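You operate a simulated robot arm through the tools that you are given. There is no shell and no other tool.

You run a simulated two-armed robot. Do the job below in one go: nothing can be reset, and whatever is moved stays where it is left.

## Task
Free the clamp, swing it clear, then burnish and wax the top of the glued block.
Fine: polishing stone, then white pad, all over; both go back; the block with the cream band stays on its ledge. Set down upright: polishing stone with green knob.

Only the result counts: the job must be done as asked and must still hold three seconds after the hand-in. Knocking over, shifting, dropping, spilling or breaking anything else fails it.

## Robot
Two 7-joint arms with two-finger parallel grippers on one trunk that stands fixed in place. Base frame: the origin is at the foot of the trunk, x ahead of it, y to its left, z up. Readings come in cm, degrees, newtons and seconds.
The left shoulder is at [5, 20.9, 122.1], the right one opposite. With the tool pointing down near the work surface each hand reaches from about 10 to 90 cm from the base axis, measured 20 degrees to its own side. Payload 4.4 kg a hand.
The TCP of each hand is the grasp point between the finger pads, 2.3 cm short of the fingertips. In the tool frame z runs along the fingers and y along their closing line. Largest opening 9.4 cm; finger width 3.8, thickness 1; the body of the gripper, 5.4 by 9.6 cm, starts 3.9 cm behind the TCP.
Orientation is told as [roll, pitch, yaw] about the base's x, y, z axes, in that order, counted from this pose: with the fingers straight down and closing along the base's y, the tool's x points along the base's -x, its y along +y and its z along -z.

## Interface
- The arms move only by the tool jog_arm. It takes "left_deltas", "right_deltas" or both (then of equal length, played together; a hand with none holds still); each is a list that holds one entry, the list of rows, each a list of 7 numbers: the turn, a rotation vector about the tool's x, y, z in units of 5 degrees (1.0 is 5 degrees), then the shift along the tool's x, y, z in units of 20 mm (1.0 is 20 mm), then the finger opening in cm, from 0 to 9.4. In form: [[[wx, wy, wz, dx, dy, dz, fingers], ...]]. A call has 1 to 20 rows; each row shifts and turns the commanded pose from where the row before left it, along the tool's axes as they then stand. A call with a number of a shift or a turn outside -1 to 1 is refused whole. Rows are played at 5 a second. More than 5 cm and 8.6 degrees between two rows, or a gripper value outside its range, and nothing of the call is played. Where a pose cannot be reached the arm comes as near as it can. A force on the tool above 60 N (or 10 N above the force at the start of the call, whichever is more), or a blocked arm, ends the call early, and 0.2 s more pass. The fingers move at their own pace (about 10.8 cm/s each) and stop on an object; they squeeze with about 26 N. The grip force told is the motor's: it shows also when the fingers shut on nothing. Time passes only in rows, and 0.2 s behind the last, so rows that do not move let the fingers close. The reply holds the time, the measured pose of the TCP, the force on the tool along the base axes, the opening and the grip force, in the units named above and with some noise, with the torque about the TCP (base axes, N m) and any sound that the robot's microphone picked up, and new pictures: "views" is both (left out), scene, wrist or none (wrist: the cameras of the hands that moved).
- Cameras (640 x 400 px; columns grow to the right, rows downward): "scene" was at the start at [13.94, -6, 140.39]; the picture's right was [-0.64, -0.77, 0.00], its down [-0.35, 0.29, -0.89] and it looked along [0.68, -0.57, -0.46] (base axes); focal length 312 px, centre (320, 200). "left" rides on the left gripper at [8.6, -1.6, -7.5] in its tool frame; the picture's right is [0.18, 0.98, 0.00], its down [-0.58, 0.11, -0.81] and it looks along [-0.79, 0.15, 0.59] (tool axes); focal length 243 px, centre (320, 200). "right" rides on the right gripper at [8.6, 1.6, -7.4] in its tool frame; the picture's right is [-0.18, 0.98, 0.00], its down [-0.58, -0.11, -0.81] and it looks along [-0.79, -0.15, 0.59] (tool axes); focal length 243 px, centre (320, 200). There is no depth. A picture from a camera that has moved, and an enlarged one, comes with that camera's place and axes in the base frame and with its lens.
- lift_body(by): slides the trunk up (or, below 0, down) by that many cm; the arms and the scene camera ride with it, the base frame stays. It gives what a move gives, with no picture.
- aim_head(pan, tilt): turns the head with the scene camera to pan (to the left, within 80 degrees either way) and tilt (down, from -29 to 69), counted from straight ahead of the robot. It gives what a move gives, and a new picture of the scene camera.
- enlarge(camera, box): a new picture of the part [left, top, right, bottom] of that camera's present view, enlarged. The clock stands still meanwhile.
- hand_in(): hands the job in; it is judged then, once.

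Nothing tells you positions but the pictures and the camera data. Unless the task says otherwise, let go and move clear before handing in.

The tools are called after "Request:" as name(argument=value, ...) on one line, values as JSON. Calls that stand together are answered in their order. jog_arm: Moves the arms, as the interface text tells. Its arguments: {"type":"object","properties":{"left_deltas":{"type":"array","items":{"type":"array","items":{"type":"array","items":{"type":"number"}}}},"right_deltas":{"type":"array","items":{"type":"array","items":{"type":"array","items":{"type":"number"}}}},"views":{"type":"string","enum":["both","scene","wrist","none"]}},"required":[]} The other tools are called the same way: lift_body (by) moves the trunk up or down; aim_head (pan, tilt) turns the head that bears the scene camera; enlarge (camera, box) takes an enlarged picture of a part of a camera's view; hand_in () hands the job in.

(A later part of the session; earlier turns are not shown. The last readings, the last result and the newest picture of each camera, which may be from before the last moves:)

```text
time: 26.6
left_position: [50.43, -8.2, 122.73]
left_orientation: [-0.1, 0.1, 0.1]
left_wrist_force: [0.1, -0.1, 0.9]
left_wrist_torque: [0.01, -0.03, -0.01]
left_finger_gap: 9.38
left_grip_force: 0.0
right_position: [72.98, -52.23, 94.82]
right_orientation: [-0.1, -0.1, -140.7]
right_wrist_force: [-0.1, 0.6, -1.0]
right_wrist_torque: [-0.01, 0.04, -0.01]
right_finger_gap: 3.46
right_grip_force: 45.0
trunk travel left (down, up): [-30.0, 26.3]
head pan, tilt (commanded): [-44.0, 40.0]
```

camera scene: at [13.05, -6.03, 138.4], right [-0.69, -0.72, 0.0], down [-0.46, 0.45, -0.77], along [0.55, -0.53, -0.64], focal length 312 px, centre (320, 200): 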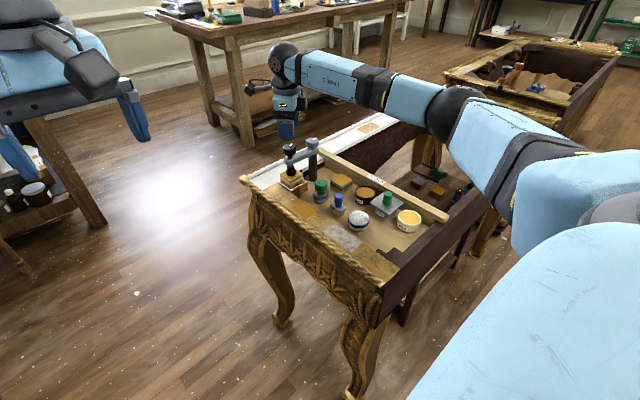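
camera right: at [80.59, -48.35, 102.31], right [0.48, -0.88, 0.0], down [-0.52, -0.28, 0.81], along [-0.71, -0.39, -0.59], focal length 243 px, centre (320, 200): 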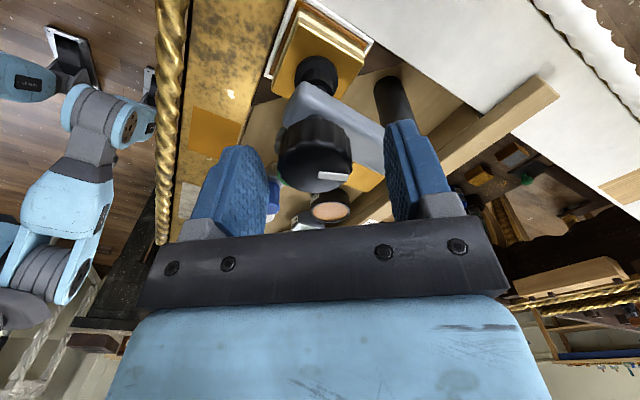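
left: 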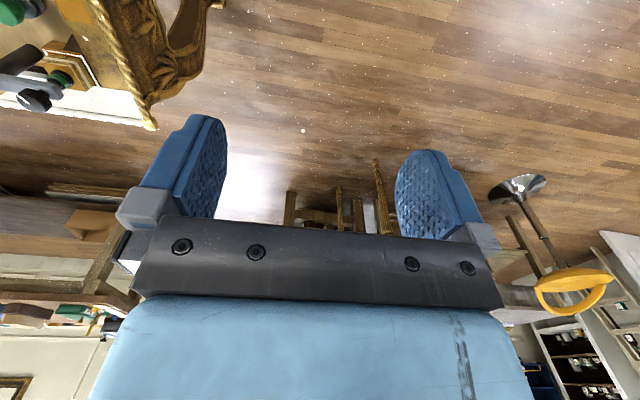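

Gripped with no side load. Now I'll turn 60° counter-clockwise.

Request:
jog_arm(right_deltas=[[[0, 0, -1, 0, 0, 0, 2], [0, 0, -1, 0, 0, 0, 2], [0, 0, -1, 0, 0, 0, 2], [0, 0, -1, 0, 0, 0, 2], [0, 0, -1, 0, 0, 0, 2], [0, 0, -1, 0, 0, 0, 2], [0, 0, -1, 0, 0, 0, 2], [0, 0, -1, 0, 0, 0, 2], [0, 0, -1, 0, 0, 0, 2], [0, 0, -1, 0, 0, 0, 2], [0, 0, -1, 0, 0, 0, 2], [0, 0, -1, 0, 0, 0, 2]]], views="none")

Request:
enlarge(camera="right", box=[200, 20, 440, 220])

Request:
enlarge(camera="scene", box=[280, 150, 320, 185])

```text
time: 29.1
left_position: [50.29, -8.28, 122.68]
left_orientation: [0.0, 0.0, -0.1]
left_wrist_force: [-0.7, 0.1, -0.4]
left_wrist_torque: [0.01, 0.03, -0.01]
left_finger_gap: 9.41
left_grip_force: 0.1
right_position: [72.92, -52.14, 94.9]
right_orientation: [0.0, 0.1, -80.6]
right_wrist_force: [1.2, -15.1, 8.7]
right_wrist_torque: [-0.05, -0.02, -0.02]
right_finger_gap: 3.42
right_grip_force: 45.0
trunk travel left (down, up): [-30.0, 26.3]
head pan, tilt (commanded): [-44.0, 40.0]
```

```text
2.00 times, centred on (320, 120) of right
camera zoom: at [73.0, -43.44, 102.39], right [1.0, -0.02, 0.0], down [-0.01, -0.59, 0.81], along [-0.02, -0.81, -0.59], focal length 485 px, centre (320, 360)
```

zoom: 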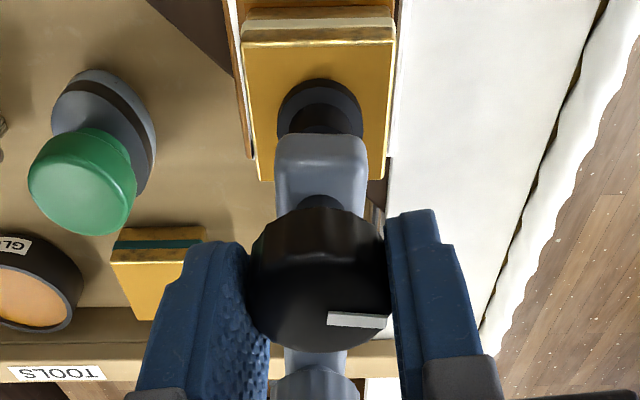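

```text
11.43 times, centred on (300, 168) of scene
camera zoom: at [12.95, -6.12, 138.41], right [-0.69, -0.72, 0.0], down [-0.46, 0.45, -0.77], along [0.55, -0.53, -0.64], focal length 3564 px, centre (549, 571)
```

zoom: 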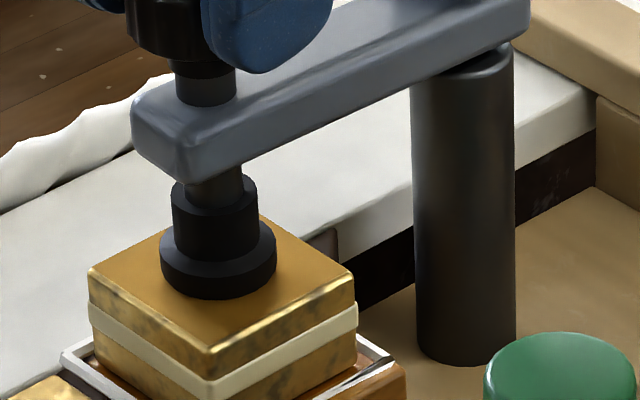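

The band stays dark and the knob keeps turning freely. I'll ease off the sideways load and turn another 60°, then compare the foot height.

Request:
jog_arm(right_deltas=[[[0, 0, 0, -0.08, 0, -0.04, 2], [0, 0, -1, 0, 0, 0, 2], [0, 0, -1, 0, 0, 0, 2], [0, 0, -1, 0, 0, 0, 2], [0, 0, -1, 0, 0, -0.02, 2], [0, 0, -1, 0, 0, 0, 2], [0, 0, -1, 0, 0, 0, 2], [0, 0, -1, 0, 0, -0.02, 2], [0, 0, -1, 0, 0, 0, 2], [0, 0, -1, 0, 0, 0, 2], [0, 0, -1, 0, 0, -0.02, 2], [0, 0, -1, 0, 0, 0, 2], [0, 0, -1, 0, 0, 0, 2]]], views="none")

Request:
enlarge(camera="right", box=[200, 20, 440, 220])

Request:
enlarge(camera="scene", box=[280, 150, 320, 185])

```text
time: 31.9
left_position: [50.51, -8.18, 122.65]
left_orientation: [0.0, 0.0, 0.0]
left_wrist_force: [0.6, 0.2, -0.3]
left_wrist_torque: [0.01, 0.01, -0.01]
left_finger_gap: 9.4
left_grip_force: 0.1
right_position: [72.95, -52.16, 95.1]
right_orientation: [0.0, 0.0, -20.6]
right_wrist_force: [-0.2, -0.6, 5.0]
right_wrist_torque: [0.37, 0.46, 0.02]
right_finger_gap: 3.43
right_grip_force: 45.0
trunk travel left (down, up): [-30.0, 26.3]
head pan, tilt (commanded): [-44.0, 40.0]
```

```text
2.00 times, centred on (320, 120) of right
camera zoom: at [65.37, -47.69, 102.6], right [0.52, 0.86, 0.0], down [0.51, -0.31, 0.81], along [0.69, -0.42, -0.59], focal length 485 px, centre (320, 360)
```

zoom: 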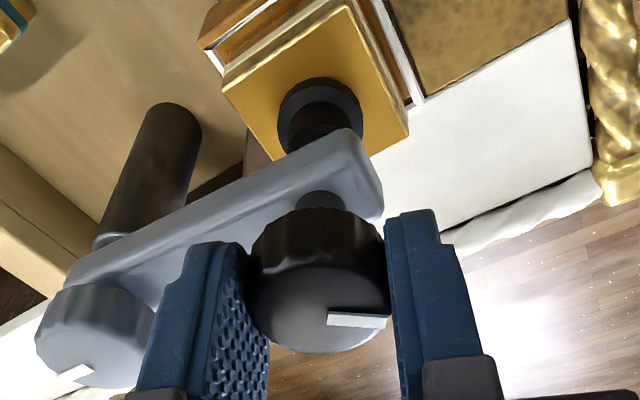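

```text
11.43 times, centred on (300, 168) of scene
camera zoom: at [12.98, -5.99, 138.41], right [-0.69, -0.72, 0.0], down [-0.46, 0.45, -0.77], along [0.55, -0.53, -0.64], focal length 3564 px, centre (549, 571)
```

zoom: 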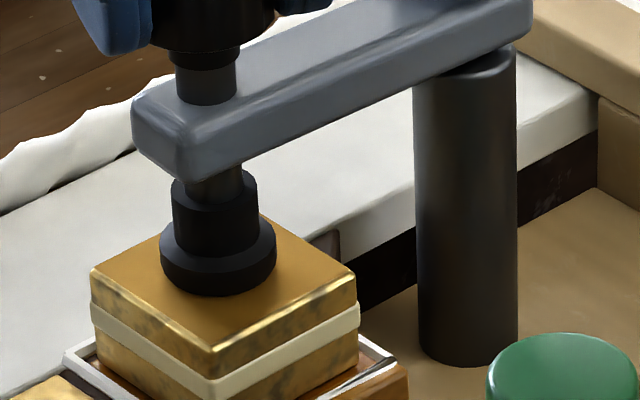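

The knob has risen slightly on its thread and the foot seems to be just lifting. I'll open the fingers, wind back in place, and take another stroke.

Request:
jog_arm(right_deltas=[[[0, 0, 0, 0, 0, 0, 6], [0, 0, 0, 0, 0, 0, 6], [0, 0, 1, 0, 0, 0, 6], [0, 0, 1, 0, 0, 0, 6], [0, 0, 1, 0, 0, 0, 6], [0, 0, 1, 0, 0, 0, 6], [0, 0, 1, 0, 0, 0, 6], [0, 0, 1, 0, 0, 0, 6], [0, 0, 1, 0, 0, 0, 6], [0, 0, 1, 0, 0, 0, 6], [0, 0, 1, 0, 0, 0, 6], [0, 0, 1, 0, 0, 0, 6], [0, 0, 1, 0, 0, 0, 6], [0, 0, 1, 0, 0, 0, 6], [0, 0, 1, 0, 0, 0, 6], [0, 0, 1, 0, 0, 0, 6], [0, 0, 1, 0, 0, 0, 6], [0, 0, 1, 0, 0, 0, 6], [0, 0, 1, 0, 0, 0, 6], [0, 0, 1, 0, 0, 0, 6]]], views="none")

Request:
jog_arm(right_deltas=[[[0, 0, 1, 0, 0, 0, 6], [0, 0, 1, 0, 0, 0, 6], [0, 0, 1, 0, 0, 0, 6], [0, 0, 1, 0, 0, 0, 6], [0, 0, 1, 0, 0, 0, 6], [0, 0, 1, 0, 0, 0, 6], [0, 0, 0, 0, 0, 0, 6], [0, 0, 0, 0, 0, 0, 3], [0, 0, 0, 0, 0, 0, 2], [0, 0, 0, 0, 0, 0, 2]]], views="wrist")

Request:
enlarge(camera="scene", box=[280, 150, 320, 185])

```text
time: 36.1
left_position: [50.41, -8.18, 122.74]
left_orientation: [0.0, 0.0, 0.0]
left_wrist_force: [-0.5, 0.1, 0.7]
left_wrist_torque: [-0.01, 0.04, -0.02]
left_finger_gap: 9.4
left_grip_force: 0.1
right_position: [73.01, -52.18, 95.19]
right_orientation: [-0.1, -0.2, -110.9]
right_wrist_force: [0.4, -0.3, 0.3]
right_wrist_torque: [0.0, -0.02, 0.03]
right_finger_gap: 5.99
right_grip_force: 0.1
trunk travel left (down, up): [-30.0, 26.3]
head pan, tilt (commanded): [-44.0, 40.0]
```

```text
time: 38.4
left_position: [50.46, -8.28, 122.77]
left_orientation: [0.0, 0.1, 0.0]
left_wrist_force: [-0.2, -0.1, -0.7]
left_wrist_torque: [0.03, 0.01, 0.02]
left_finger_gap: 9.39
left_grip_force: 0.1
right_position: [72.91, -52.2, 95.16]
right_orientation: [0.1, -0.1, -140.7]
right_wrist_force: [-0.4, -0.5, 0.5]
right_wrist_torque: [-0.06, 0.1, -0.01]
right_finger_gap: 3.43
right_grip_force: 45.4
trunk travel left (down, up): [-30.0, 26.3]
head pan, tilt (commanded): [-44.0, 40.0]
camera right: at [80.59, -48.02, 102.53], right [0.48, -0.88, 0.0], down [-0.52, -0.28, 0.81], along [-0.71, -0.39, -0.59], focal length 243 px, centre (320, 200)
```

right: 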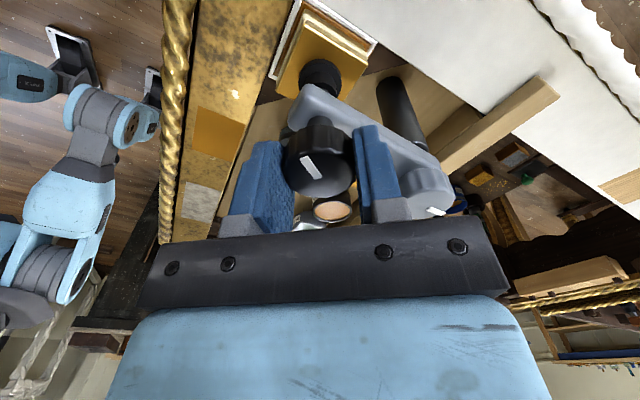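

```text
11.43 times, centred on (300, 168) of scene
camera zoom: at [13.04, -6.03, 138.4], right [-0.69, -0.72, 0.0], down [-0.46, 0.45, -0.77], along [0.55, -0.53, -0.64], focal length 3564 px, centre (549, 571)
```

zoom: 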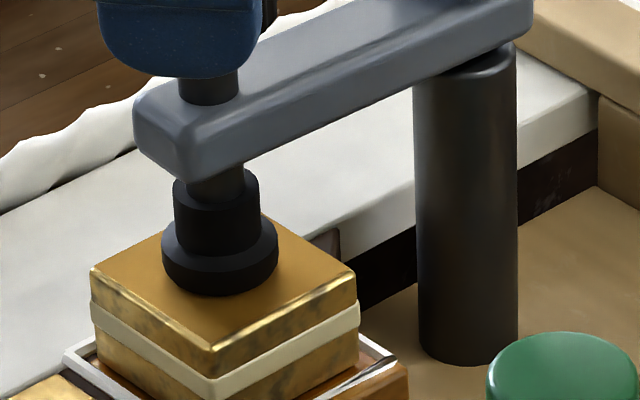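

Gripped cleanly again. I'll turn another 115° counter-clockwise, rising slightly with the thread.

Request:
jog_arm(right_deltas=[[[0, 0, -1, 0, 0, 0, 2], [0, 0, -1, 0, 0, 0, 2], [0, 0, -1, 0, 0, -0.02, 2], [0, 0, -1, 0, 0, 0, 2], [0, 0, -1, 0, 0, 0, 2], [0, 0, -1, 0, 0, -0.02, 2], [0, 0, -1, 0, 0, 0, 2], [0, 0, -1, 0, 0, 0, 2], [0, 0, -1, 0, 0, -0.02, 2], [0, 0, -1, 0, 0, 0, 2], [0, 0, -1, 0, 0, 0, 2], [0, 0, -1, 0, 0, -0.02, 2]]], views="none")

Request:
jog_arm(right_deltas=[[[0, 0, -1, 0, 0, 0, 2], [0, 0, -1, 0, 0, -0.02, 2], [0, 0, -1, 0, 0, 0, 2], [0, 0, -1, 0, 0, 0, 2], [0, 0, -1, 0, 0, -0.02, 2], [0, 0, -1, 0, 0, 0, 2], [0, 0, -1, 0, 0, 0, 2], [0, 0, -1, 0, 0, -0.02, 2], [0, 0, -1, 0, 0, 0, 2], [0, 0, -1, 0, 0, 0, 2], [0, 0, -1, 0, 0, -0.02, 2]]], views="wrist")

Request:
enlarge(camera="scene", box=[280, 150, 320, 185])

Request:
enlarge(camera="right", box=[200, 20, 440, 220])

```text
time: 41.0
left_position: [50.49, -8.29, 122.68]
left_orientation: [0.0, 0.0, 0.0]
left_wrist_force: [0.2, 0.4, -0.1]
left_wrist_torque: [0.02, 0.04, -0.01]
left_finger_gap: 9.41
left_grip_force: 0.2
right_position: [73.1, -52.25, 95.23]
right_orientation: [-0.1, 0.0, -80.6]
right_wrist_force: [-2.5, -0.2, -2.6]
right_wrist_torque: [-0.05, -0.11, -0.14]
right_finger_gap: 3.48
right_grip_force: 45.0
trunk travel left (down, up): [-30.0, 26.3]
head pan, tilt (commanded): [-44.0, 40.0]
```

```text
time: 43.4
left_position: [50.42, -8.28, 122.63]
left_orientation: [-0.1, 0.0, 0.0]
left_wrist_force: [0.7, -0.2, -0.4]
left_wrist_torque: [-0.01, 0.0, 0.02]
left_finger_gap: 9.4
left_grip_force: 0.1
right_position: [73.03, -52.26, 95.3]
right_orientation: [0.0, 0.2, -25.6]
right_wrist_force: [-2.2, -1.2, -2.7]
right_wrist_torque: [0.19, -0.24, -0.43]
right_finger_gap: 3.52
right_grip_force: 45.3
trunk travel left (down, up): [-30.0, 26.3]
head pan, tilt (commanded): [-44.0, 40.0]
camera right: at [65.89, -47.15, 102.83], right [0.59, 0.81, 0.0], down [0.48, -0.35, 0.81], along [0.65, -0.48, -0.59], focal length 243 px, centre (320, 200)
```

right: 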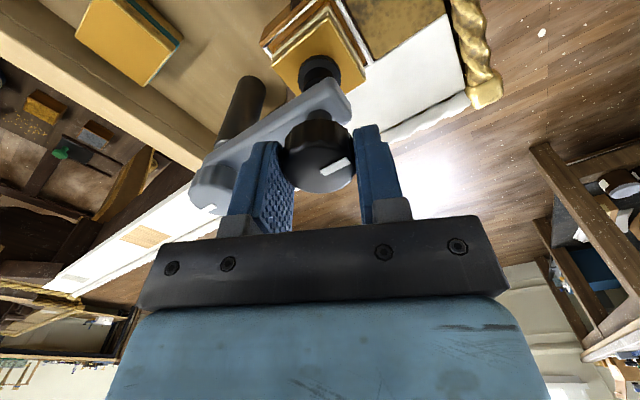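

```text
11.43 times, centred on (300, 168) of scene
camera zoom: at [13.05, -6.07, 138.39], right [-0.69, -0.72, 0.0], down [-0.46, 0.45, -0.77], along [0.55, -0.53, -0.64], focal length 3564 px, centre (549, 571)
```

zoom: 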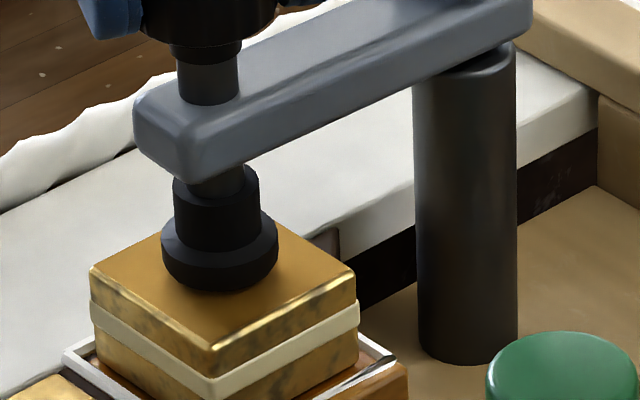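

```text
2.00 times, centred on (320, 120) of right
camera zoom: at [65.89, -47.15, 102.83], right [0.59, 0.81, 0.0], down [0.48, -0.35, 0.81], along [0.65, -0.48, -0.59], focal length 485 px, centre (320, 360)
```

zoom: 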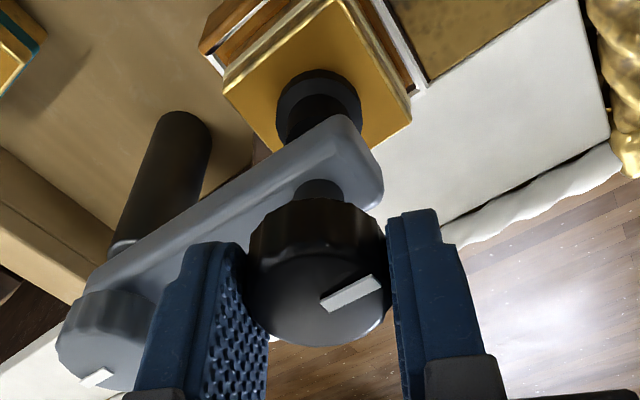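

The pointer slipped in the grip and torque built up, so the screw is at the top of its travel and the foot is raised. While still holding the knob lightly, I'll test whether the bar swings by nudging 0.5 cm away from me.

Request:
jog_arm(right_deltas=[[[0, 0, 0, -0.11, 0.05, 0, 2], [0, 0, 0, -0.11, 0.05, 0, 2], [0, 0, 0, 0, 0, 0, 2]]], views="none")

Request:
enlarge(camera="scene", box=[260, 120, 350, 200])

```text
time: 44.1
left_position: [50.46, -8.21, 122.69]
left_orientation: [0.0, 0.0, -0.1]
left_wrist_force: [0.2, -0.5, 1.0]
left_wrist_torque: [0.02, 0.0, -0.01]
left_finger_gap: 9.41
left_grip_force: 0.1
right_position: [73.55, -52.4, 95.38]
right_orientation: [-0.1, 0.1, -25.8]
right_wrist_force: [-4.6, -4.7, -1.3]
right_wrist_torque: [0.4, 0.29, -0.33]
right_finger_gap: 3.47
right_grip_force: 45.1
trunk travel left (down, up): [-30.0, 26.3]
head pan, tilt (commanded): [-44.0, 40.0]
```

```text
5.00 times, centred on (305, 160) of scene
camera zoom: at [12.99, -6.08, 138.4], right [-0.69, -0.72, 0.0], down [-0.46, 0.45, -0.77], along [0.55, -0.53, -0.64], focal length 1559 px, centre (395, 400)
```

zoom: 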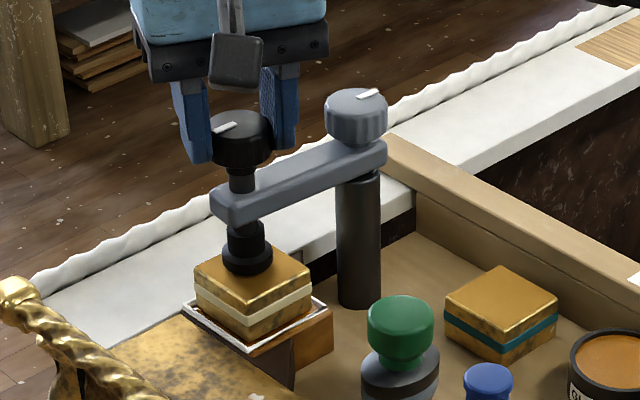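

The bar moved with only about 5 N, so the pivot swings freely once the screw is loose. Holding the knob, I'll swing it away from me (clockwise) along its arc in small steps.

Request:
jog_arm(right_deltas=[[[0, 0, 1, -0.336, 0.116, 0, 2], [0, 0, 1, -0.336, 0.116, 0, 2], [0, 0, 1, -0.336, 0.116, 0, 2], [0, 0, 0, 0, 0, 0, 2]]], views="wrist")

Request:
enlarge(camera="scene", box=[260, 120, 350, 200])

```text
time: 45.1
left_position: [50.46, -8.32, 122.82]
left_orientation: [0.1, -0.1, -0.1]
left_wrist_force: [0.2, 0.7, 0.2]
left_wrist_torque: [0.0, 0.0, 0.05]
left_finger_gap: 9.39
left_grip_force: 0.0
right_position: [75.51, -52.81, 95.43]
right_orientation: [-0.1, 0.1, -40.8]
right_wrist_force: [-4.4, -12.3, -3.3]
right_wrist_torque: [-0.4, -0.72, 0.04]
right_finger_gap: 3.48
right_grip_force: 44.8
trunk travel left (down, up): [-30.0, 26.3]
head pan, tilt (commanded): [-44.0, 40.0]
camera right: at [69.89, -46.01, 102.83], right [0.78, 0.62, 0.0], down [0.37, -0.46, 0.81], along [0.5, -0.63, -0.59], focal length 243 px, centre (320, 200)
```

right: 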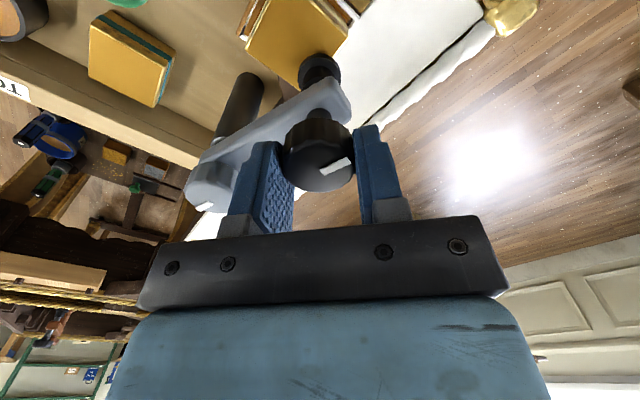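

```text
5.00 times, centred on (305, 160) of scene
camera zoom: at [13.04, -6.2, 138.39], right [-0.69, -0.72, 0.0], down [-0.46, 0.45, -0.77], along [0.55, -0.53, -0.64], focal length 1559 px, centre (395, 400)
```

zoom: 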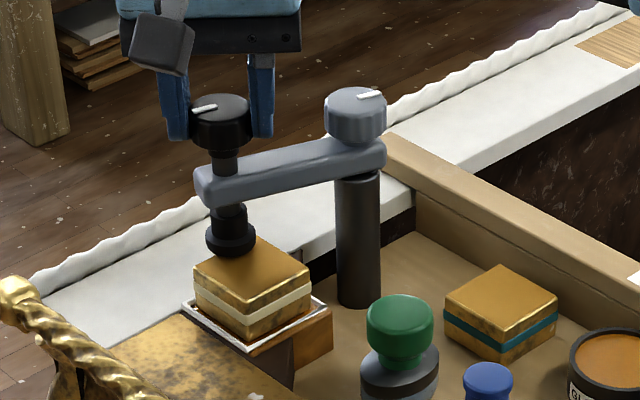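

The swing works; the bar is now about 20° round and the block's top is visible. I'll continue along the arc, correcting slightly inward.

Request:
jog_arm(right_deltas=[[[0, 0, 1, -0.345, 0.03, 0, 2], [0, 0, 1, -0.345, 0.08, 0, 2], [0, 0, 1, -0.345, 0.08, 0, 2], [0, 0, 1, -0.345, 0.08, 0, 2], [0, 0, 0, 0, 0, 0, 2]]], views="none")

```text
time: 46.4
left_position: [50.45, -8.22, 122.54]
left_orientation: [0.0, 0.0, 0.0]
left_wrist_force: [-0.3, -0.8, 1.1]
left_wrist_torque: [0.0, -0.03, 0.01]
left_finger_gap: 9.4
left_grip_force: 0.1
right_position: [77.77, -54.36, 95.37]
right_orientation: [0.0, 0.0, -60.6]
right_wrist_force: [0.0, 0.9, -1.0]
right_wrist_torque: [1.08, 0.2, 0.03]
right_finger_gap: 3.49
right_grip_force: 44.8
trunk travel left (down, up): [-30.0, 26.3]
head pan, tilt (commanded): [-44.0, 40.0]
```

Now about 40° round with almost no load and still within reach. I'll continue.

Request:
jog_arm(right_deltas=[[[0, 0, 1, -0.34, 0.1, 0, 2], [0, 0, 1, -0.34, 0.1, 0, 2], [0, 0, 1, -0.34, 0.1, 0, 2], [0, 0, 1, -0.34, 0.1, 0, 2], [0, 0, 0, 0, 0, 0, 2]]], views="none")

Request:
enlarge(camera="scene", box=[260, 110, 350, 200])

```text
time: 47.5
left_position: [50.54, -8.12, 122.67]
left_orientation: [0.0, 0.1, 0.0]
left_wrist_force: [-0.4, -0.4, 0.3]
left_wrist_torque: [0.01, 0.02, 0.0]
left_finger_gap: 9.41
left_grip_force: 0.0
right_position: [79.74, -56.64, 95.41]
right_orientation: [-0.1, -0.1, -80.7]
right_wrist_force: [6.0, 4.9, 3.4]
right_wrist_torque: [0.57, -0.27, -0.08]
right_finger_gap: 3.48
right_grip_force: 45.2
trunk travel left (down, up): [-30.0, 26.3]
head pan, tilt (commanded): [-44.0, 40.0]
```

```text
4.44 times, centred on (305, 155) of scene
camera zoom: at [13.07, -5.95, 138.4], right [-0.69, -0.72, 0.0], down [-0.46, 0.45, -0.77], along [0.55, -0.53, -0.64], focal length 1386 px, centre (387, 400)
```

zoom: 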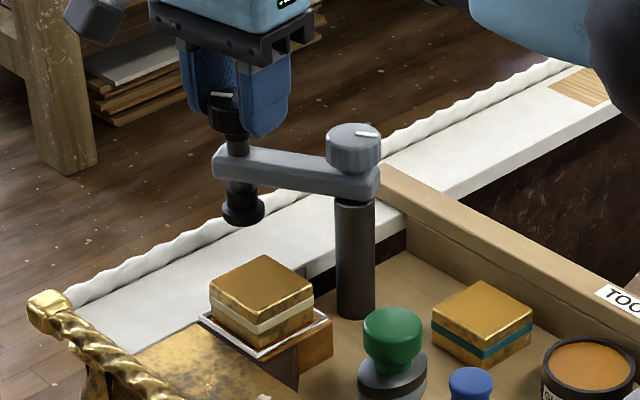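

Now about 62° round and the block is fully exposed. I'll continue to around 90° so the bar is well out of the way.

Request:
jog_arm(right_deltas=[[[0, 0, 1, -0.34, 0.13, 0, 2], [0, 0, 1, -0.34, 0.11, 0, 2], [0, 0, 1, -0.34, 0.11, 0, 2], [0, 0, 1, -0.34, 0.11, 0, 2], [0, 0, 0, 0, 0, 0, 2]]], views="none")

```text
time: 48.8
left_position: [50.58, -8.25, 122.61]
left_orientation: [-0.1, 0.0, 0.1]
left_wrist_force: [-0.5, 0.2, 0.3]
left_wrist_torque: [0.01, 0.0, 0.0]
left_finger_gap: 9.4
left_grip_force: 0.0
right_position: [80.54, -58.95, 95.31]
right_orientation: [-0.1, -0.2, -100.7]
right_wrist_force: [18.3, 2.1, 5.0]
right_wrist_torque: [-0.08, -0.1, -0.04]
right_finger_gap: 3.47
right_grip_force: 45.1
trunk travel left (down, up): [-30.0, 26.3]
head pan, tilt (commanded): [-44.0, 40.0]
```

About 80° round, with some outward load because my radius is slightly short. I'll correct that and go the last few steps.

Request:
jog_arm(right_deltas=[[[0, 0, 1, -0.34, 0.19, 0, 2], [0, 0, 1, -0.34, 0.12, 0, 2], [0, 0, 1, -0.34, 0.12, 0, 2], [0, 0, 0, 0, 0, 0, 2]]], views="both")

```text
time: 49.5
left_position: [50.63, -8.41, 122.57]
left_orientation: [0.1, 0.0, -0.1]
left_wrist_force: [-1.1, 0.0, -0.7]
left_wrist_torque: [0.01, -0.04, 0.0]
left_finger_gap: 9.41
left_grip_force: 0.0
right_position: [80.53, -60.22, 95.43]
right_orientation: [0.5, 0.6, -112.9]
right_wrist_force: [29.2, 3.5, -3.6]
right_wrist_torque: [-0.66, -0.14, -0.12]
right_finger_gap: 3.44
right_grip_force: 44.8
right hand out of reach, approached as far as the arm can: row 1, 3
trunk travel left (down, up): [-30.0, 26.3]
head pan, tilt (commanded): [-44.0, 40.0]
stopped in row 3 (right hand): the force on the tool passed its limit at 62 N (the readings are from after the stop); the commanded pose is now the measured one
camera scene: at [13.26, -6.23, 138.33], right [-0.69, -0.72, 0.0], down [-0.46, 0.45, -0.76], along [0.55, -0.53, -0.64], focal length 312 px, centre (320, 200)
camera right: at [85.13, -52.9, 102.85], right [0.83, -0.55, 0.01], down [-0.34, -0.5, 0.8], along [-0.44, -0.67, -0.6], focal length 243 px, centre (320, 200)
```

scene: 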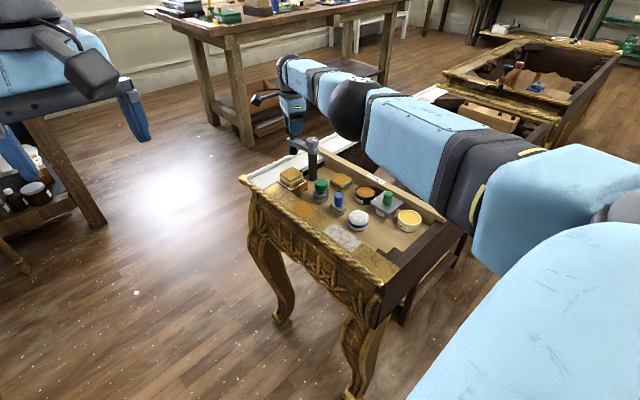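
right: 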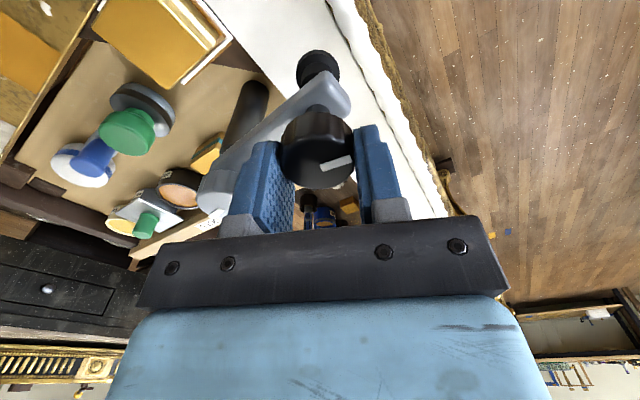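

The bar now points straight away from me (about 88° round) and the arm is at its reach limit. I'll open the fingers and lift clear.

Request:
jog_arm(right_deltas=[[[0, 0, 0, 0, 0, 0, 6], [0, 0, 0, 0, 0, 0, 6], [0, 0, 0, 0, 0, -0.5, 6], [0, 0, 0, 0, 0, -0.8, 6], [0, 0, 0, 0, 0, -0.8, 6], [0, 0, 0, 0, 0, -0.8, 6], [0, 0, 0, 0, 0, -0.8, 6]]], views="both")

Request:
enlarge(camera="scene", box=[260, 110, 350, 200])

```text
time: 51.1
left_position: [50.36, -8.22, 122.75]
left_orientation: [-0.1, -0.1, 0.1]
left_wrist_force: [0.5, 1.4, 0.0]
left_wrist_torque: [0.01, -0.01, -0.01]
left_finger_gap: 9.39
left_grip_force: 0.0
right_position: [80.55, -60.55, 102.84]
right_orientation: [0.2, 0.3, -113.3]
right_wrist_force: [0.0, -0.4, 0.4]
right_wrist_torque: [0.03, 0.01, -0.01]
right_finger_gap: 6.0
right_grip_force: 0.0
right hand out of reach, approached as far as the arm can: row 5
trunk travel left (down, up): [-30.0, 26.3]
head pan, tilt (commanded): [-44.0, 40.0]
camera scene: at [13.01, -6.0, 138.4], right [-0.69, -0.72, 0.0], down [-0.46, 0.45, -0.77], along [0.55, -0.53, -0.64], focal length 312 px, centre (320, 200)
camera right: at [85.31, -53.32, 110.34], right [0.83, -0.56, 0.0], down [-0.34, -0.49, 0.8], along [-0.45, -0.67, -0.6], focal length 243 px, centre (320, 200)
```

scene: 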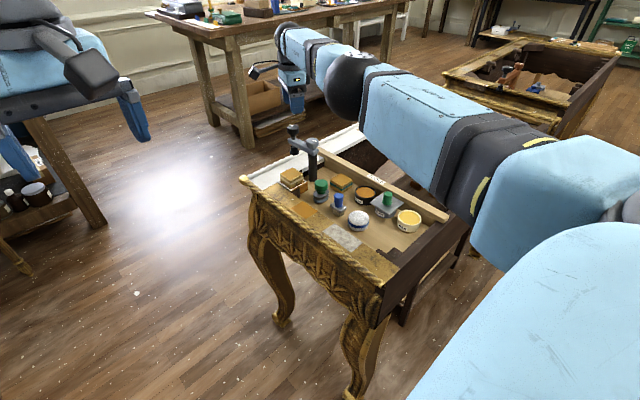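
right: 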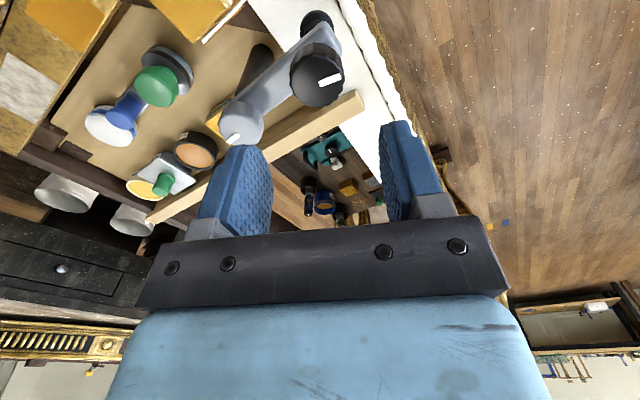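

```text
4.44 times, centred on (305, 155) of scene
camera zoom: at [13.01, -6.0, 138.4], right [-0.69, -0.72, 0.0], down [-0.46, 0.45, -0.77], along [0.55, -0.53, -0.64], focal length 1386 px, centre (387, 400)
```

zoom: 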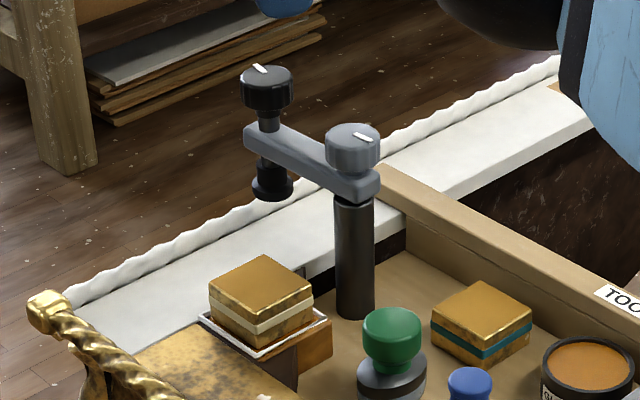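

The clamp is clear and the block is undisturbed. Now I'll bring the hand back over the tools at safe height with yaw -90° for a good look at the stone and pad.

Request:
jog_arm(right_deltas=[[[0, 0, 0, 0.097, -0.88, -0.09, 6], [0, 0, 0, 0.097, -0.88, -0.09, 6], [0, 0, 0, 0.097, -0.88, -0.09, 6], [0, 0, 0, 0.097, -0.88, -0.09, 6], [0, 0, 0, 0.097, -0.88, -0.09, 6], [0, 0, 0, 0.097, -0.88, -0.09, 6], [0, 0, 0, 0.097, -0.88, -0.09, 6], [0, 0, 0, 0.097, -0.88, -0.09, 6], [0, 0, 0, 0.097, -0.88, -0.09, 6], [0, 0, 0, 0.097, -0.88, -0.09, 6], [0, 0, 0, 0.097, -0.88, -0.09, 6], [0, 0, 0, 0.097, -0.88, -0.09, 6], [0.04, -0.06, -0.93, 0, 0, 0, 6], [0, 0, -0.93, 0, 0, 0, 6], [0, 0, -0.93, 0, 0, 0, 6], [0, 0, -0.93, 0, 0, 0, 6], [0, 0, -0.93, 0, 0, 0, 6], [0, 0, 0, 0, 0, 0, 6]]], views="both")

Request:
enlarge(camera="right", box=[200, 0, 440, 150])

Request:
enlarge(camera="scene", box=[280, 160, 440, 260])

```text
time: 54.9
left_position: [50.43, -8.24, 122.69]
left_orientation: [-0.1, 0.0, -0.1]
left_wrist_force: [0.2, 0.3, 0.4]
left_wrist_torque: [0.01, 0.02, -0.01]
left_finger_gap: 9.38
left_grip_force: 0.1
right_position: [80.76, -60.26, 103.04]
right_orientation: [0.1, -0.1, -90.0]
right_wrist_force: [-0.9, -0.5, -0.5]
right_wrist_torque: [0.02, -0.02, -0.01]
right_finger_gap: 6.0
right_grip_force: 0.0
right hand out of reach, approached as far as the arm can: row 1, 2, 3, 4, 5, 6, 7, 8, 9, 10, 11, 12
trunk travel left (down, up): [-30.0, 26.3]
head pan, tilt (commanded): [-44.0, 40.0]
camera scene: at [13.03, -6.05, 138.4], right [-0.69, -0.72, 0.0], down [-0.46, 0.45, -0.77], along [0.55, -0.53, -0.64], focal length 312 px, centre (320, 200)
camera right: at [82.2, -51.61, 110.43], right [0.98, -0.18, 0.0], down [-0.11, -0.58, 0.81], along [-0.15, -0.79, -0.59], focal length 243 px, centre (320, 200)
```

scene: 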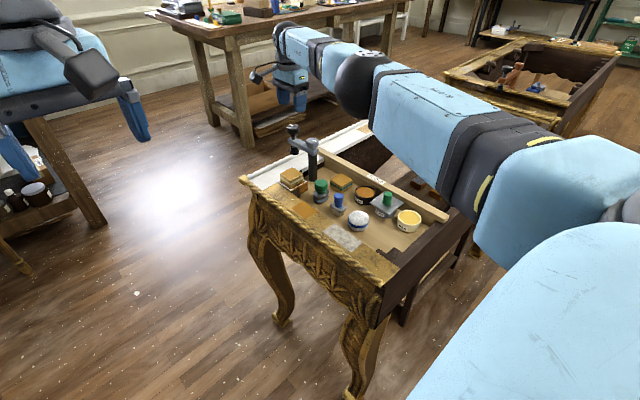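
right: 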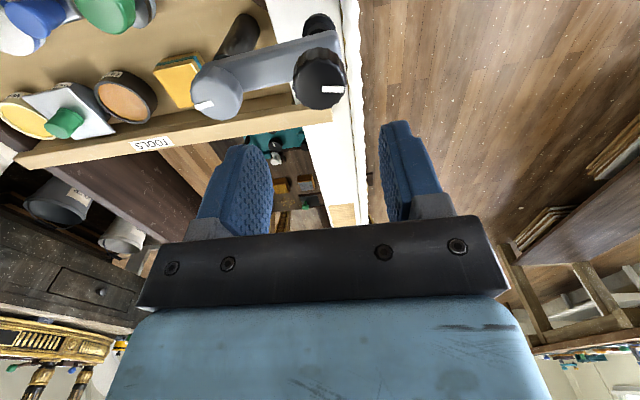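

```text
2.67 times, centred on (320, 75) of right
camera zoom: at [82.2, -51.61, 110.43], right [0.98, -0.18, 0.0], down [-0.11, -0.58, 0.81], along [-0.15, -0.79, -0.59], focal length 647 px, centre (320, 533)
```

zoom: 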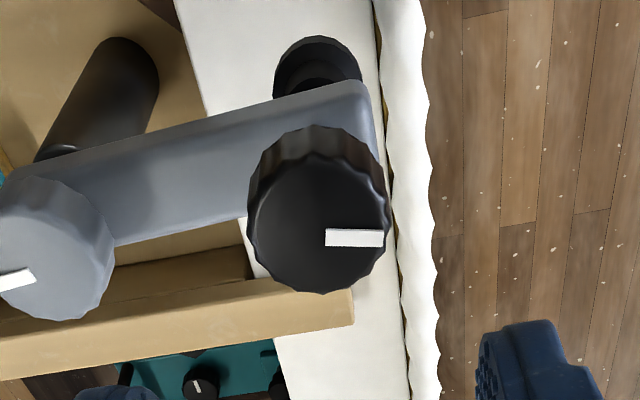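

```text
4.00 times, centred on (360, 210) of scene
camera zoom: at [13.03, -6.05, 138.4], right [-0.69, -0.72, 0.0], down [-0.46, 0.45, -0.77], along [0.55, -0.53, -0.64], focal length 1247 px, centre (160, 160)
```

zoom: 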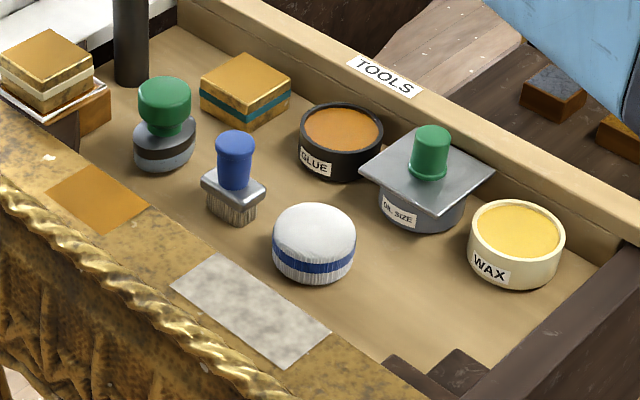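

The translation rows didn't take because the arm is at the very edge of its reach; only the rotation went through. I'll step straight back toward the shoulder in small steps.

Request:
jog_arm(right_deltas=[[[0, 0, 0, 0.1, -0.2, 0, 6], [0, 0, 0, 0.2, -0.4, 0, 6], [0, 0, 0, 0.2, -0.4, 0, 6], [0, 0, 0, 0.2, -0.4, 0, 6]]], views="none")

```text
time: 55.9
left_position: [50.4, -8.35, 122.74]
left_orientation: [0.0, -0.1, 0.1]
left_wrist_force: [-0.2, 0.3, 0.3]
left_wrist_torque: [-0.02, -0.02, -0.03]
left_finger_gap: 9.4
left_grip_force: 0.0
right_position: [77.86, -58.77, 102.95]
right_orientation: [0.0, -0.1, -89.9]
right_wrist_force: [-0.1, -0.1, -0.6]
right_wrist_torque: [0.02, 0.01, 0.01]
right_finger_gap: 5.99
right_grip_force: 0.0
trunk travel left (down, up): [-30.0, 26.3]
head pan, tilt (commanded): [-44.0, 40.0]
```

That works. Continuing back over the tools.

Request:
jog_arm(right_deltas=[[[0, 0, 0, 0.3, -0.55, 0, 6], [0, 0, 0, 0.44, -0.8, -0.05, 6], [0, 0, 0, 0.44, -0.8, -0.05, 6], [0, 0, 0, 0.44, -0.8, -0.05, 6], [0, 0, 0, 0.44, -0.8, -0.05, 6], [0, 0, 0, 0.44, -0.8, -0.05, 6], [0, 0, 0, 0.44, -0.8, -0.05, 6], [0, 0, 0, 0.44, -0.8, -0.05, 6], [0, 0, 0, 0.44, -0.8, -0.05, 6], [0, 0, 0, 0.44, -0.8, -0.05, 6], [0, 0, 0, 0, 0, 0, 6]]], views="both")

Request:
enlarge(camera="right", box=[200, 0, 440, 150])

Request:
enlarge(camera="right", box=[0, 0, 320, 200])

```text
time: 58.3
left_position: [50.49, -8.36, 122.8]
left_orientation: [0.1, 0.1, 0.1]
left_wrist_force: [-0.3, -0.4, -0.1]
left_wrist_torque: [-0.03, -0.02, -0.01]
left_finger_gap: 9.41
left_grip_force: 0.1
right_position: [62.48, -50.27, 103.75]
right_orientation: [0.1, -0.1, -90.0]
right_wrist_force: [-0.4, 0.6, -0.3]
right_wrist_torque: [-0.03, 0.03, 0.01]
right_finger_gap: 5.97
right_grip_force: 0.1
trunk travel left (down, up): [-30.0, 26.3]
head pan, tilt (commanded): [-44.0, 40.0]
camera scene: at [13.07, -6.03, 138.39], right [-0.69, -0.72, 0.0], down [-0.46, 0.45, -0.77], along [0.55, -0.53, -0.64], focal length 312 px, centre (320, 200)
camera right: at [63.87, -41.67, 111.02], right [0.98, -0.18, 0.0], down [-0.11, -0.58, 0.81], along [-0.15, -0.79, -0.59], focal length 243 px, centre (320, 200)
```

scene: 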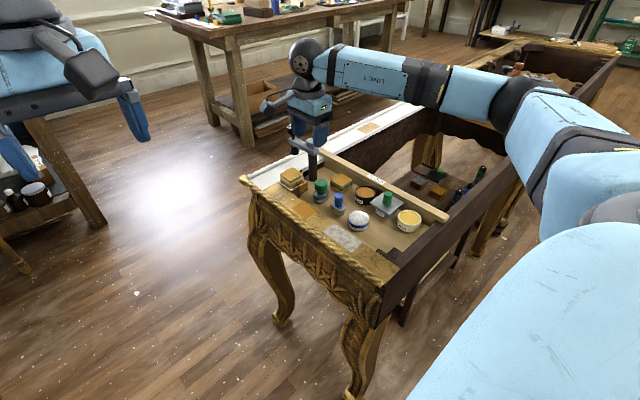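
right: 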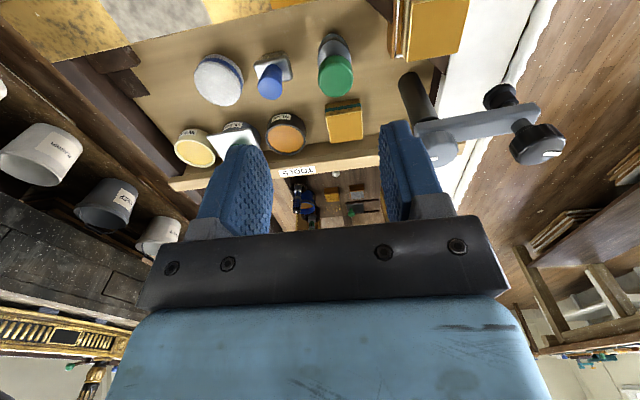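

```text
2.67 times, centred on (320, 75) of right
camera zoom: at [63.87, -41.67, 111.02], right [0.98, -0.18, 0.0], down [-0.11, -0.58, 0.81], along [-0.15, -0.79, -0.59], focal length 647 px, centre (320, 533)
```

zoom: 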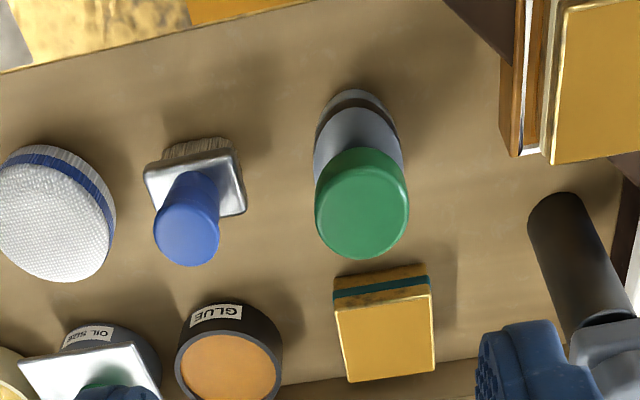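

```text
2.00 times, centred on (160, 100) of right
camera zoom: at [63.87, -41.67, 111.02], right [0.98, -0.18, 0.0], down [-0.11, -0.58, 0.81], along [-0.15, -0.79, -0.59], focal length 485 px, centre (640, 400)
```

zoom: 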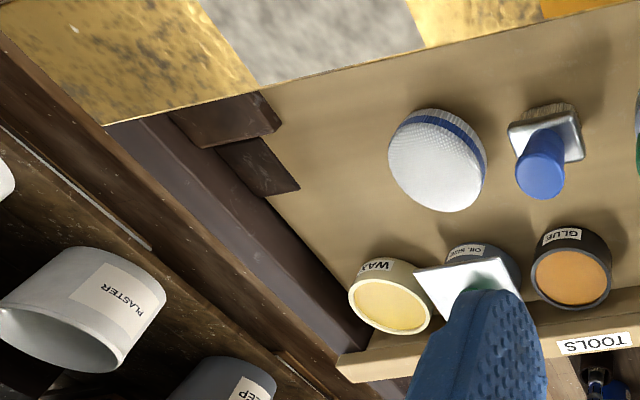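

Both cameras put the stone's green knob at about (63.1, -54.9), top z≈85.7, standing on a tray floor at z≈80.5. The brush beside it at x≈56 leaves about 1.4 cm of finger clearance. I'll move above the stone and check alignment before descending.

Request:
jog_arm(right_deltas=[[[0, 0, 0, -0.29, 0.042, 0.75, 6], [0, 0, 0, -0.29, 0.042, 0.75, 6], [0, 0, 0, -0.29, 0.042, 0.75, 6], [0, 0, 0, -0.29, 0.042, 0.75, 6], [0, 0, 0, -0.29, 0.042, 0.75, 6], [0, 0, 0, -0.29, 0.042, 0.75, 6], [0, 0, 0, -0.29, 0.042, 0.75, 6], [0, 0, 0, -0.29, 0.042, 0.75, 6], [0, 0, 0, 0, 0, 0, 6]]], views="wrist")

Request:
enlarge(camera="right", box=[200, 40, 440, 220])

Request:
enlarge(camera="scene", box=[280, 140, 400, 230])

```text
time: 60.3
left_position: [50.57, -8.23, 122.73]
left_orientation: [0.1, -0.1, 0.1]
left_wrist_force: [0.7, 0.2, -0.4]
left_wrist_torque: [-0.02, 0.01, 0.03]
left_finger_gap: 9.4
left_grip_force: 0.1
right_position: [63.19, -54.87, 91.84]
right_orientation: [0.1, -0.1, -90.0]
right_wrist_force: [-0.2, 0.1, 0.9]
right_wrist_torque: [0.01, 0.0, -0.02]
right_finger_gap: 6.02
right_grip_force: 0.0
trunk travel left (down, up): [-30.0, 26.3]
head pan, tilt (commanded): [-44.0, 40.0]
camera right: at [64.69, -46.27, 99.29], right [0.98, -0.18, 0.0], down [-0.11, -0.58, 0.81], along [-0.15, -0.79, -0.59], focal length 243 px, centre (320, 200)
```

right: 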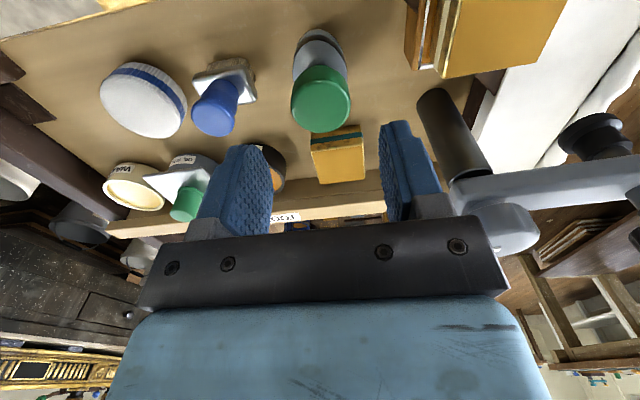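

```text
2.22 times, centred on (320, 130) of right
camera zoom: at [64.69, -46.27, 99.29], right [0.98, -0.18, 0.0], down [-0.11, -0.58, 0.81], along [-0.15, -0.79, -0.59], focal length 539 px, centre (320, 356)
```

zoom: 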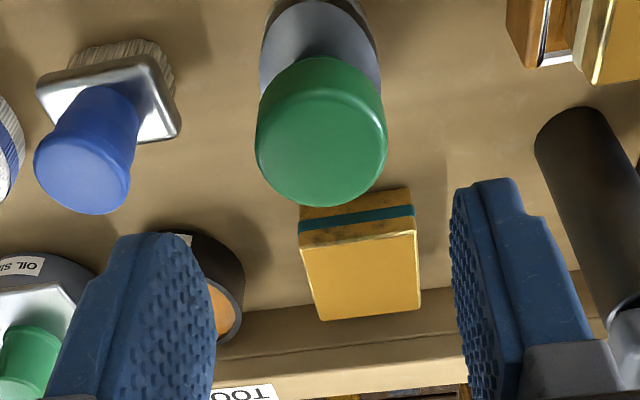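

```text
4.44 times, centred on (340, 185) of scene
camera zoom: at [13.03, -6.0, 138.4], right [-0.69, -0.72, 0.0], down [-0.46, 0.45, -0.77], along [0.55, -0.53, -0.64], focal length 1386 px, centre (231, 267)
```

zoom: 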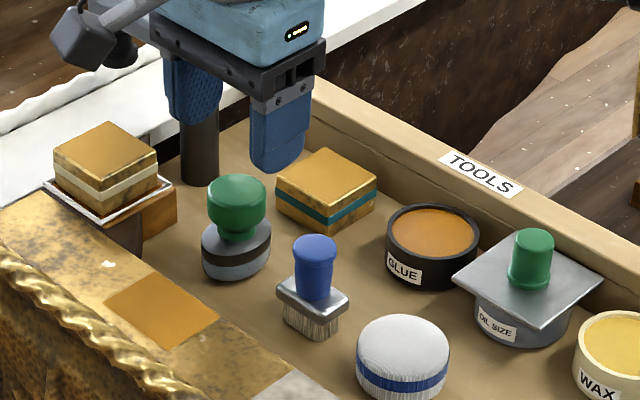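

Alignment is right: knob at (63.14, -54.94), hand at (63.19, -54.87). The fingertips will stop above the stone's disc. Descending and closing on the knob.

Request:
jog_arm(right_deltas=[[[0, 0, 0, -0.03, 0, 0.65, 6], [0, 0, 0, 0, 0, 0.65, 6], [0, 0, 0, 0, 0, 0.65, 6], [0, 0, 0, 0, 0, 0.65, 6], [0, 0, 0, 0, 0, 0.63, 6], [0, 0, 0, 0, 0, 0, 6]]], views="wrist")

Request:
enlarge(camera="scene", box=[280, 140, 400, 230])

Request:
enlarge(camera="right", box=[200, 40, 440, 220])

```text
time: 61.7
left_position: [50.4, -8.2, 122.76]
left_orientation: [0.1, 0.0, 0.0]
left_wrist_force: [0.1, -0.2, 0.5]
left_wrist_torque: [-0.02, 0.02, -0.02]
left_finger_gap: 9.39
left_grip_force: 0.0
right_position: [62.88, -54.95, 85.34]
right_orientation: [0.1, -0.1, -89.9]
right_wrist_force: [0.3, -0.4, -0.8]
right_wrist_torque: [0.01, 0.02, 0.02]
right_finger_gap: 6.01
right_grip_force: 0.0
trunk travel left (down, up): [-30.0, 26.3]
head pan, tilt (commanded): [-44.0, 40.0]
camera right: at [64.51, -46.3, 92.7], right [0.98, -0.18, 0.0], down [-0.11, -0.58, 0.81], along [-0.15, -0.79, -0.59], focal length 243 px, centre (320, 200)
```

right: 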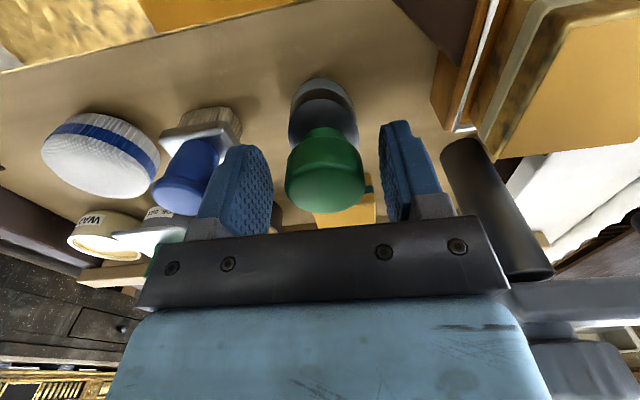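

```text
4.44 times, centred on (340, 185) of scene
camera zoom: at [13.03, -6.01, 138.4], right [-0.69, -0.72, 0.0], down [-0.46, 0.45, -0.77], along [0.55, -0.53, -0.64], focal length 1386 px, centre (231, 267)
```

zoom: 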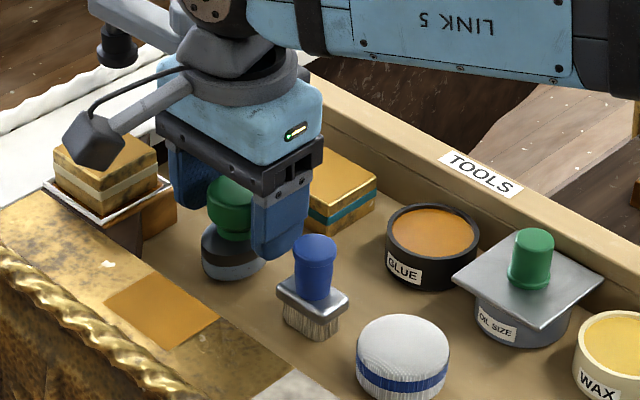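

```text
2.22 times, centred on (320, 130) of right
camera zoom: at [64.51, -46.3, 92.7], right [0.98, -0.18, 0.0], down [-0.11, -0.58, 0.81], along [-0.15, -0.79, -0.59], focal length 539 px, centre (320, 356)
```

zoom: 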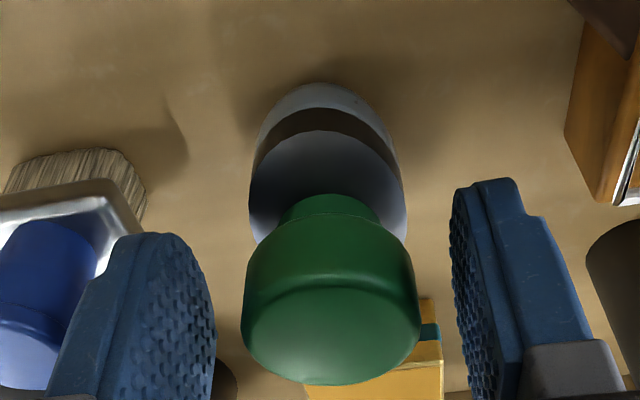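

The hand is about 0.2 cm short in x relative to the knob. I'll shift that and close.

Request:
jog_arm(right_deltas=[[[0, 0, 0, 0, 0.11, 0, 6], [0, 0, 0, 0, 0, 0, 4], [0, 0, 0, 0, 0, 0, 3], [0, 0, 0, 0, 0, 0, 2.5], [0, 0, 0, 0, 0, 0, 2.5]]], views="wrist")

Request:
enlarge(camera="right", box=[200, 40, 440, 220])

```text
time: 62.9
left_position: [50.52, -8.26, 122.73]
left_orientation: [0.0, -0.1, 0.0]
left_wrist_force: [-0.4, -1.0, -0.1]
left_wrist_torque: [0.0, -0.01, 0.0]
left_finger_gap: 9.41
left_grip_force: 0.0
right_position: [63.2, -54.91, 85.23]
right_orientation: [0.1, -0.1, -90.0]
right_wrist_force: [0.0, -0.7, 0.3]
right_wrist_torque: [0.0, 0.01, 0.01]
right_finger_gap: 3.71
right_grip_force: 26.0
trunk travel left (down, up): [-30.0, 26.3]
head pan, tilt (commanded): [-44.0, 40.0]
camera right: at [64.8, -46.3, 92.71], right [0.98, -0.18, 0.0], down [-0.11, -0.58, 0.81], along [-0.15, -0.79, -0.59], focal length 243 px, centre (320, 200)
```

right: 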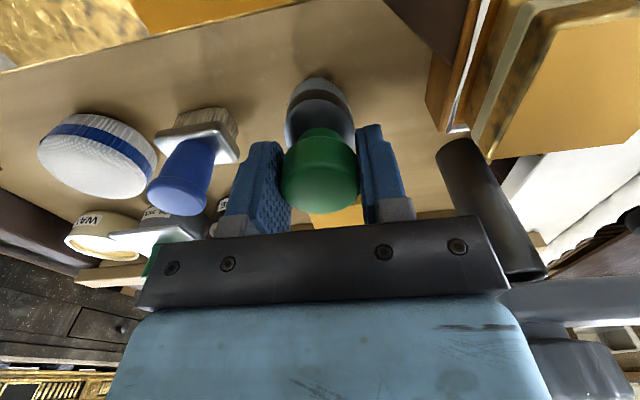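

```text
2.22 times, centred on (320, 130) of right
camera zoom: at [64.8, -46.3, 92.71], right [0.98, -0.18, 0.0], down [-0.11, -0.58, 0.81], along [-0.15, -0.79, -0.59], focal length 539 px, centre (320, 356)
```

zoom: 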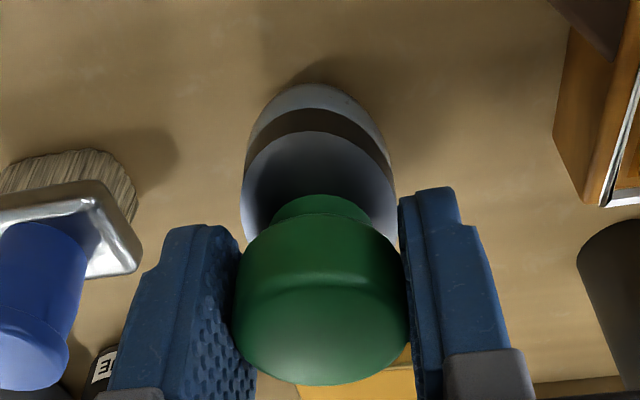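

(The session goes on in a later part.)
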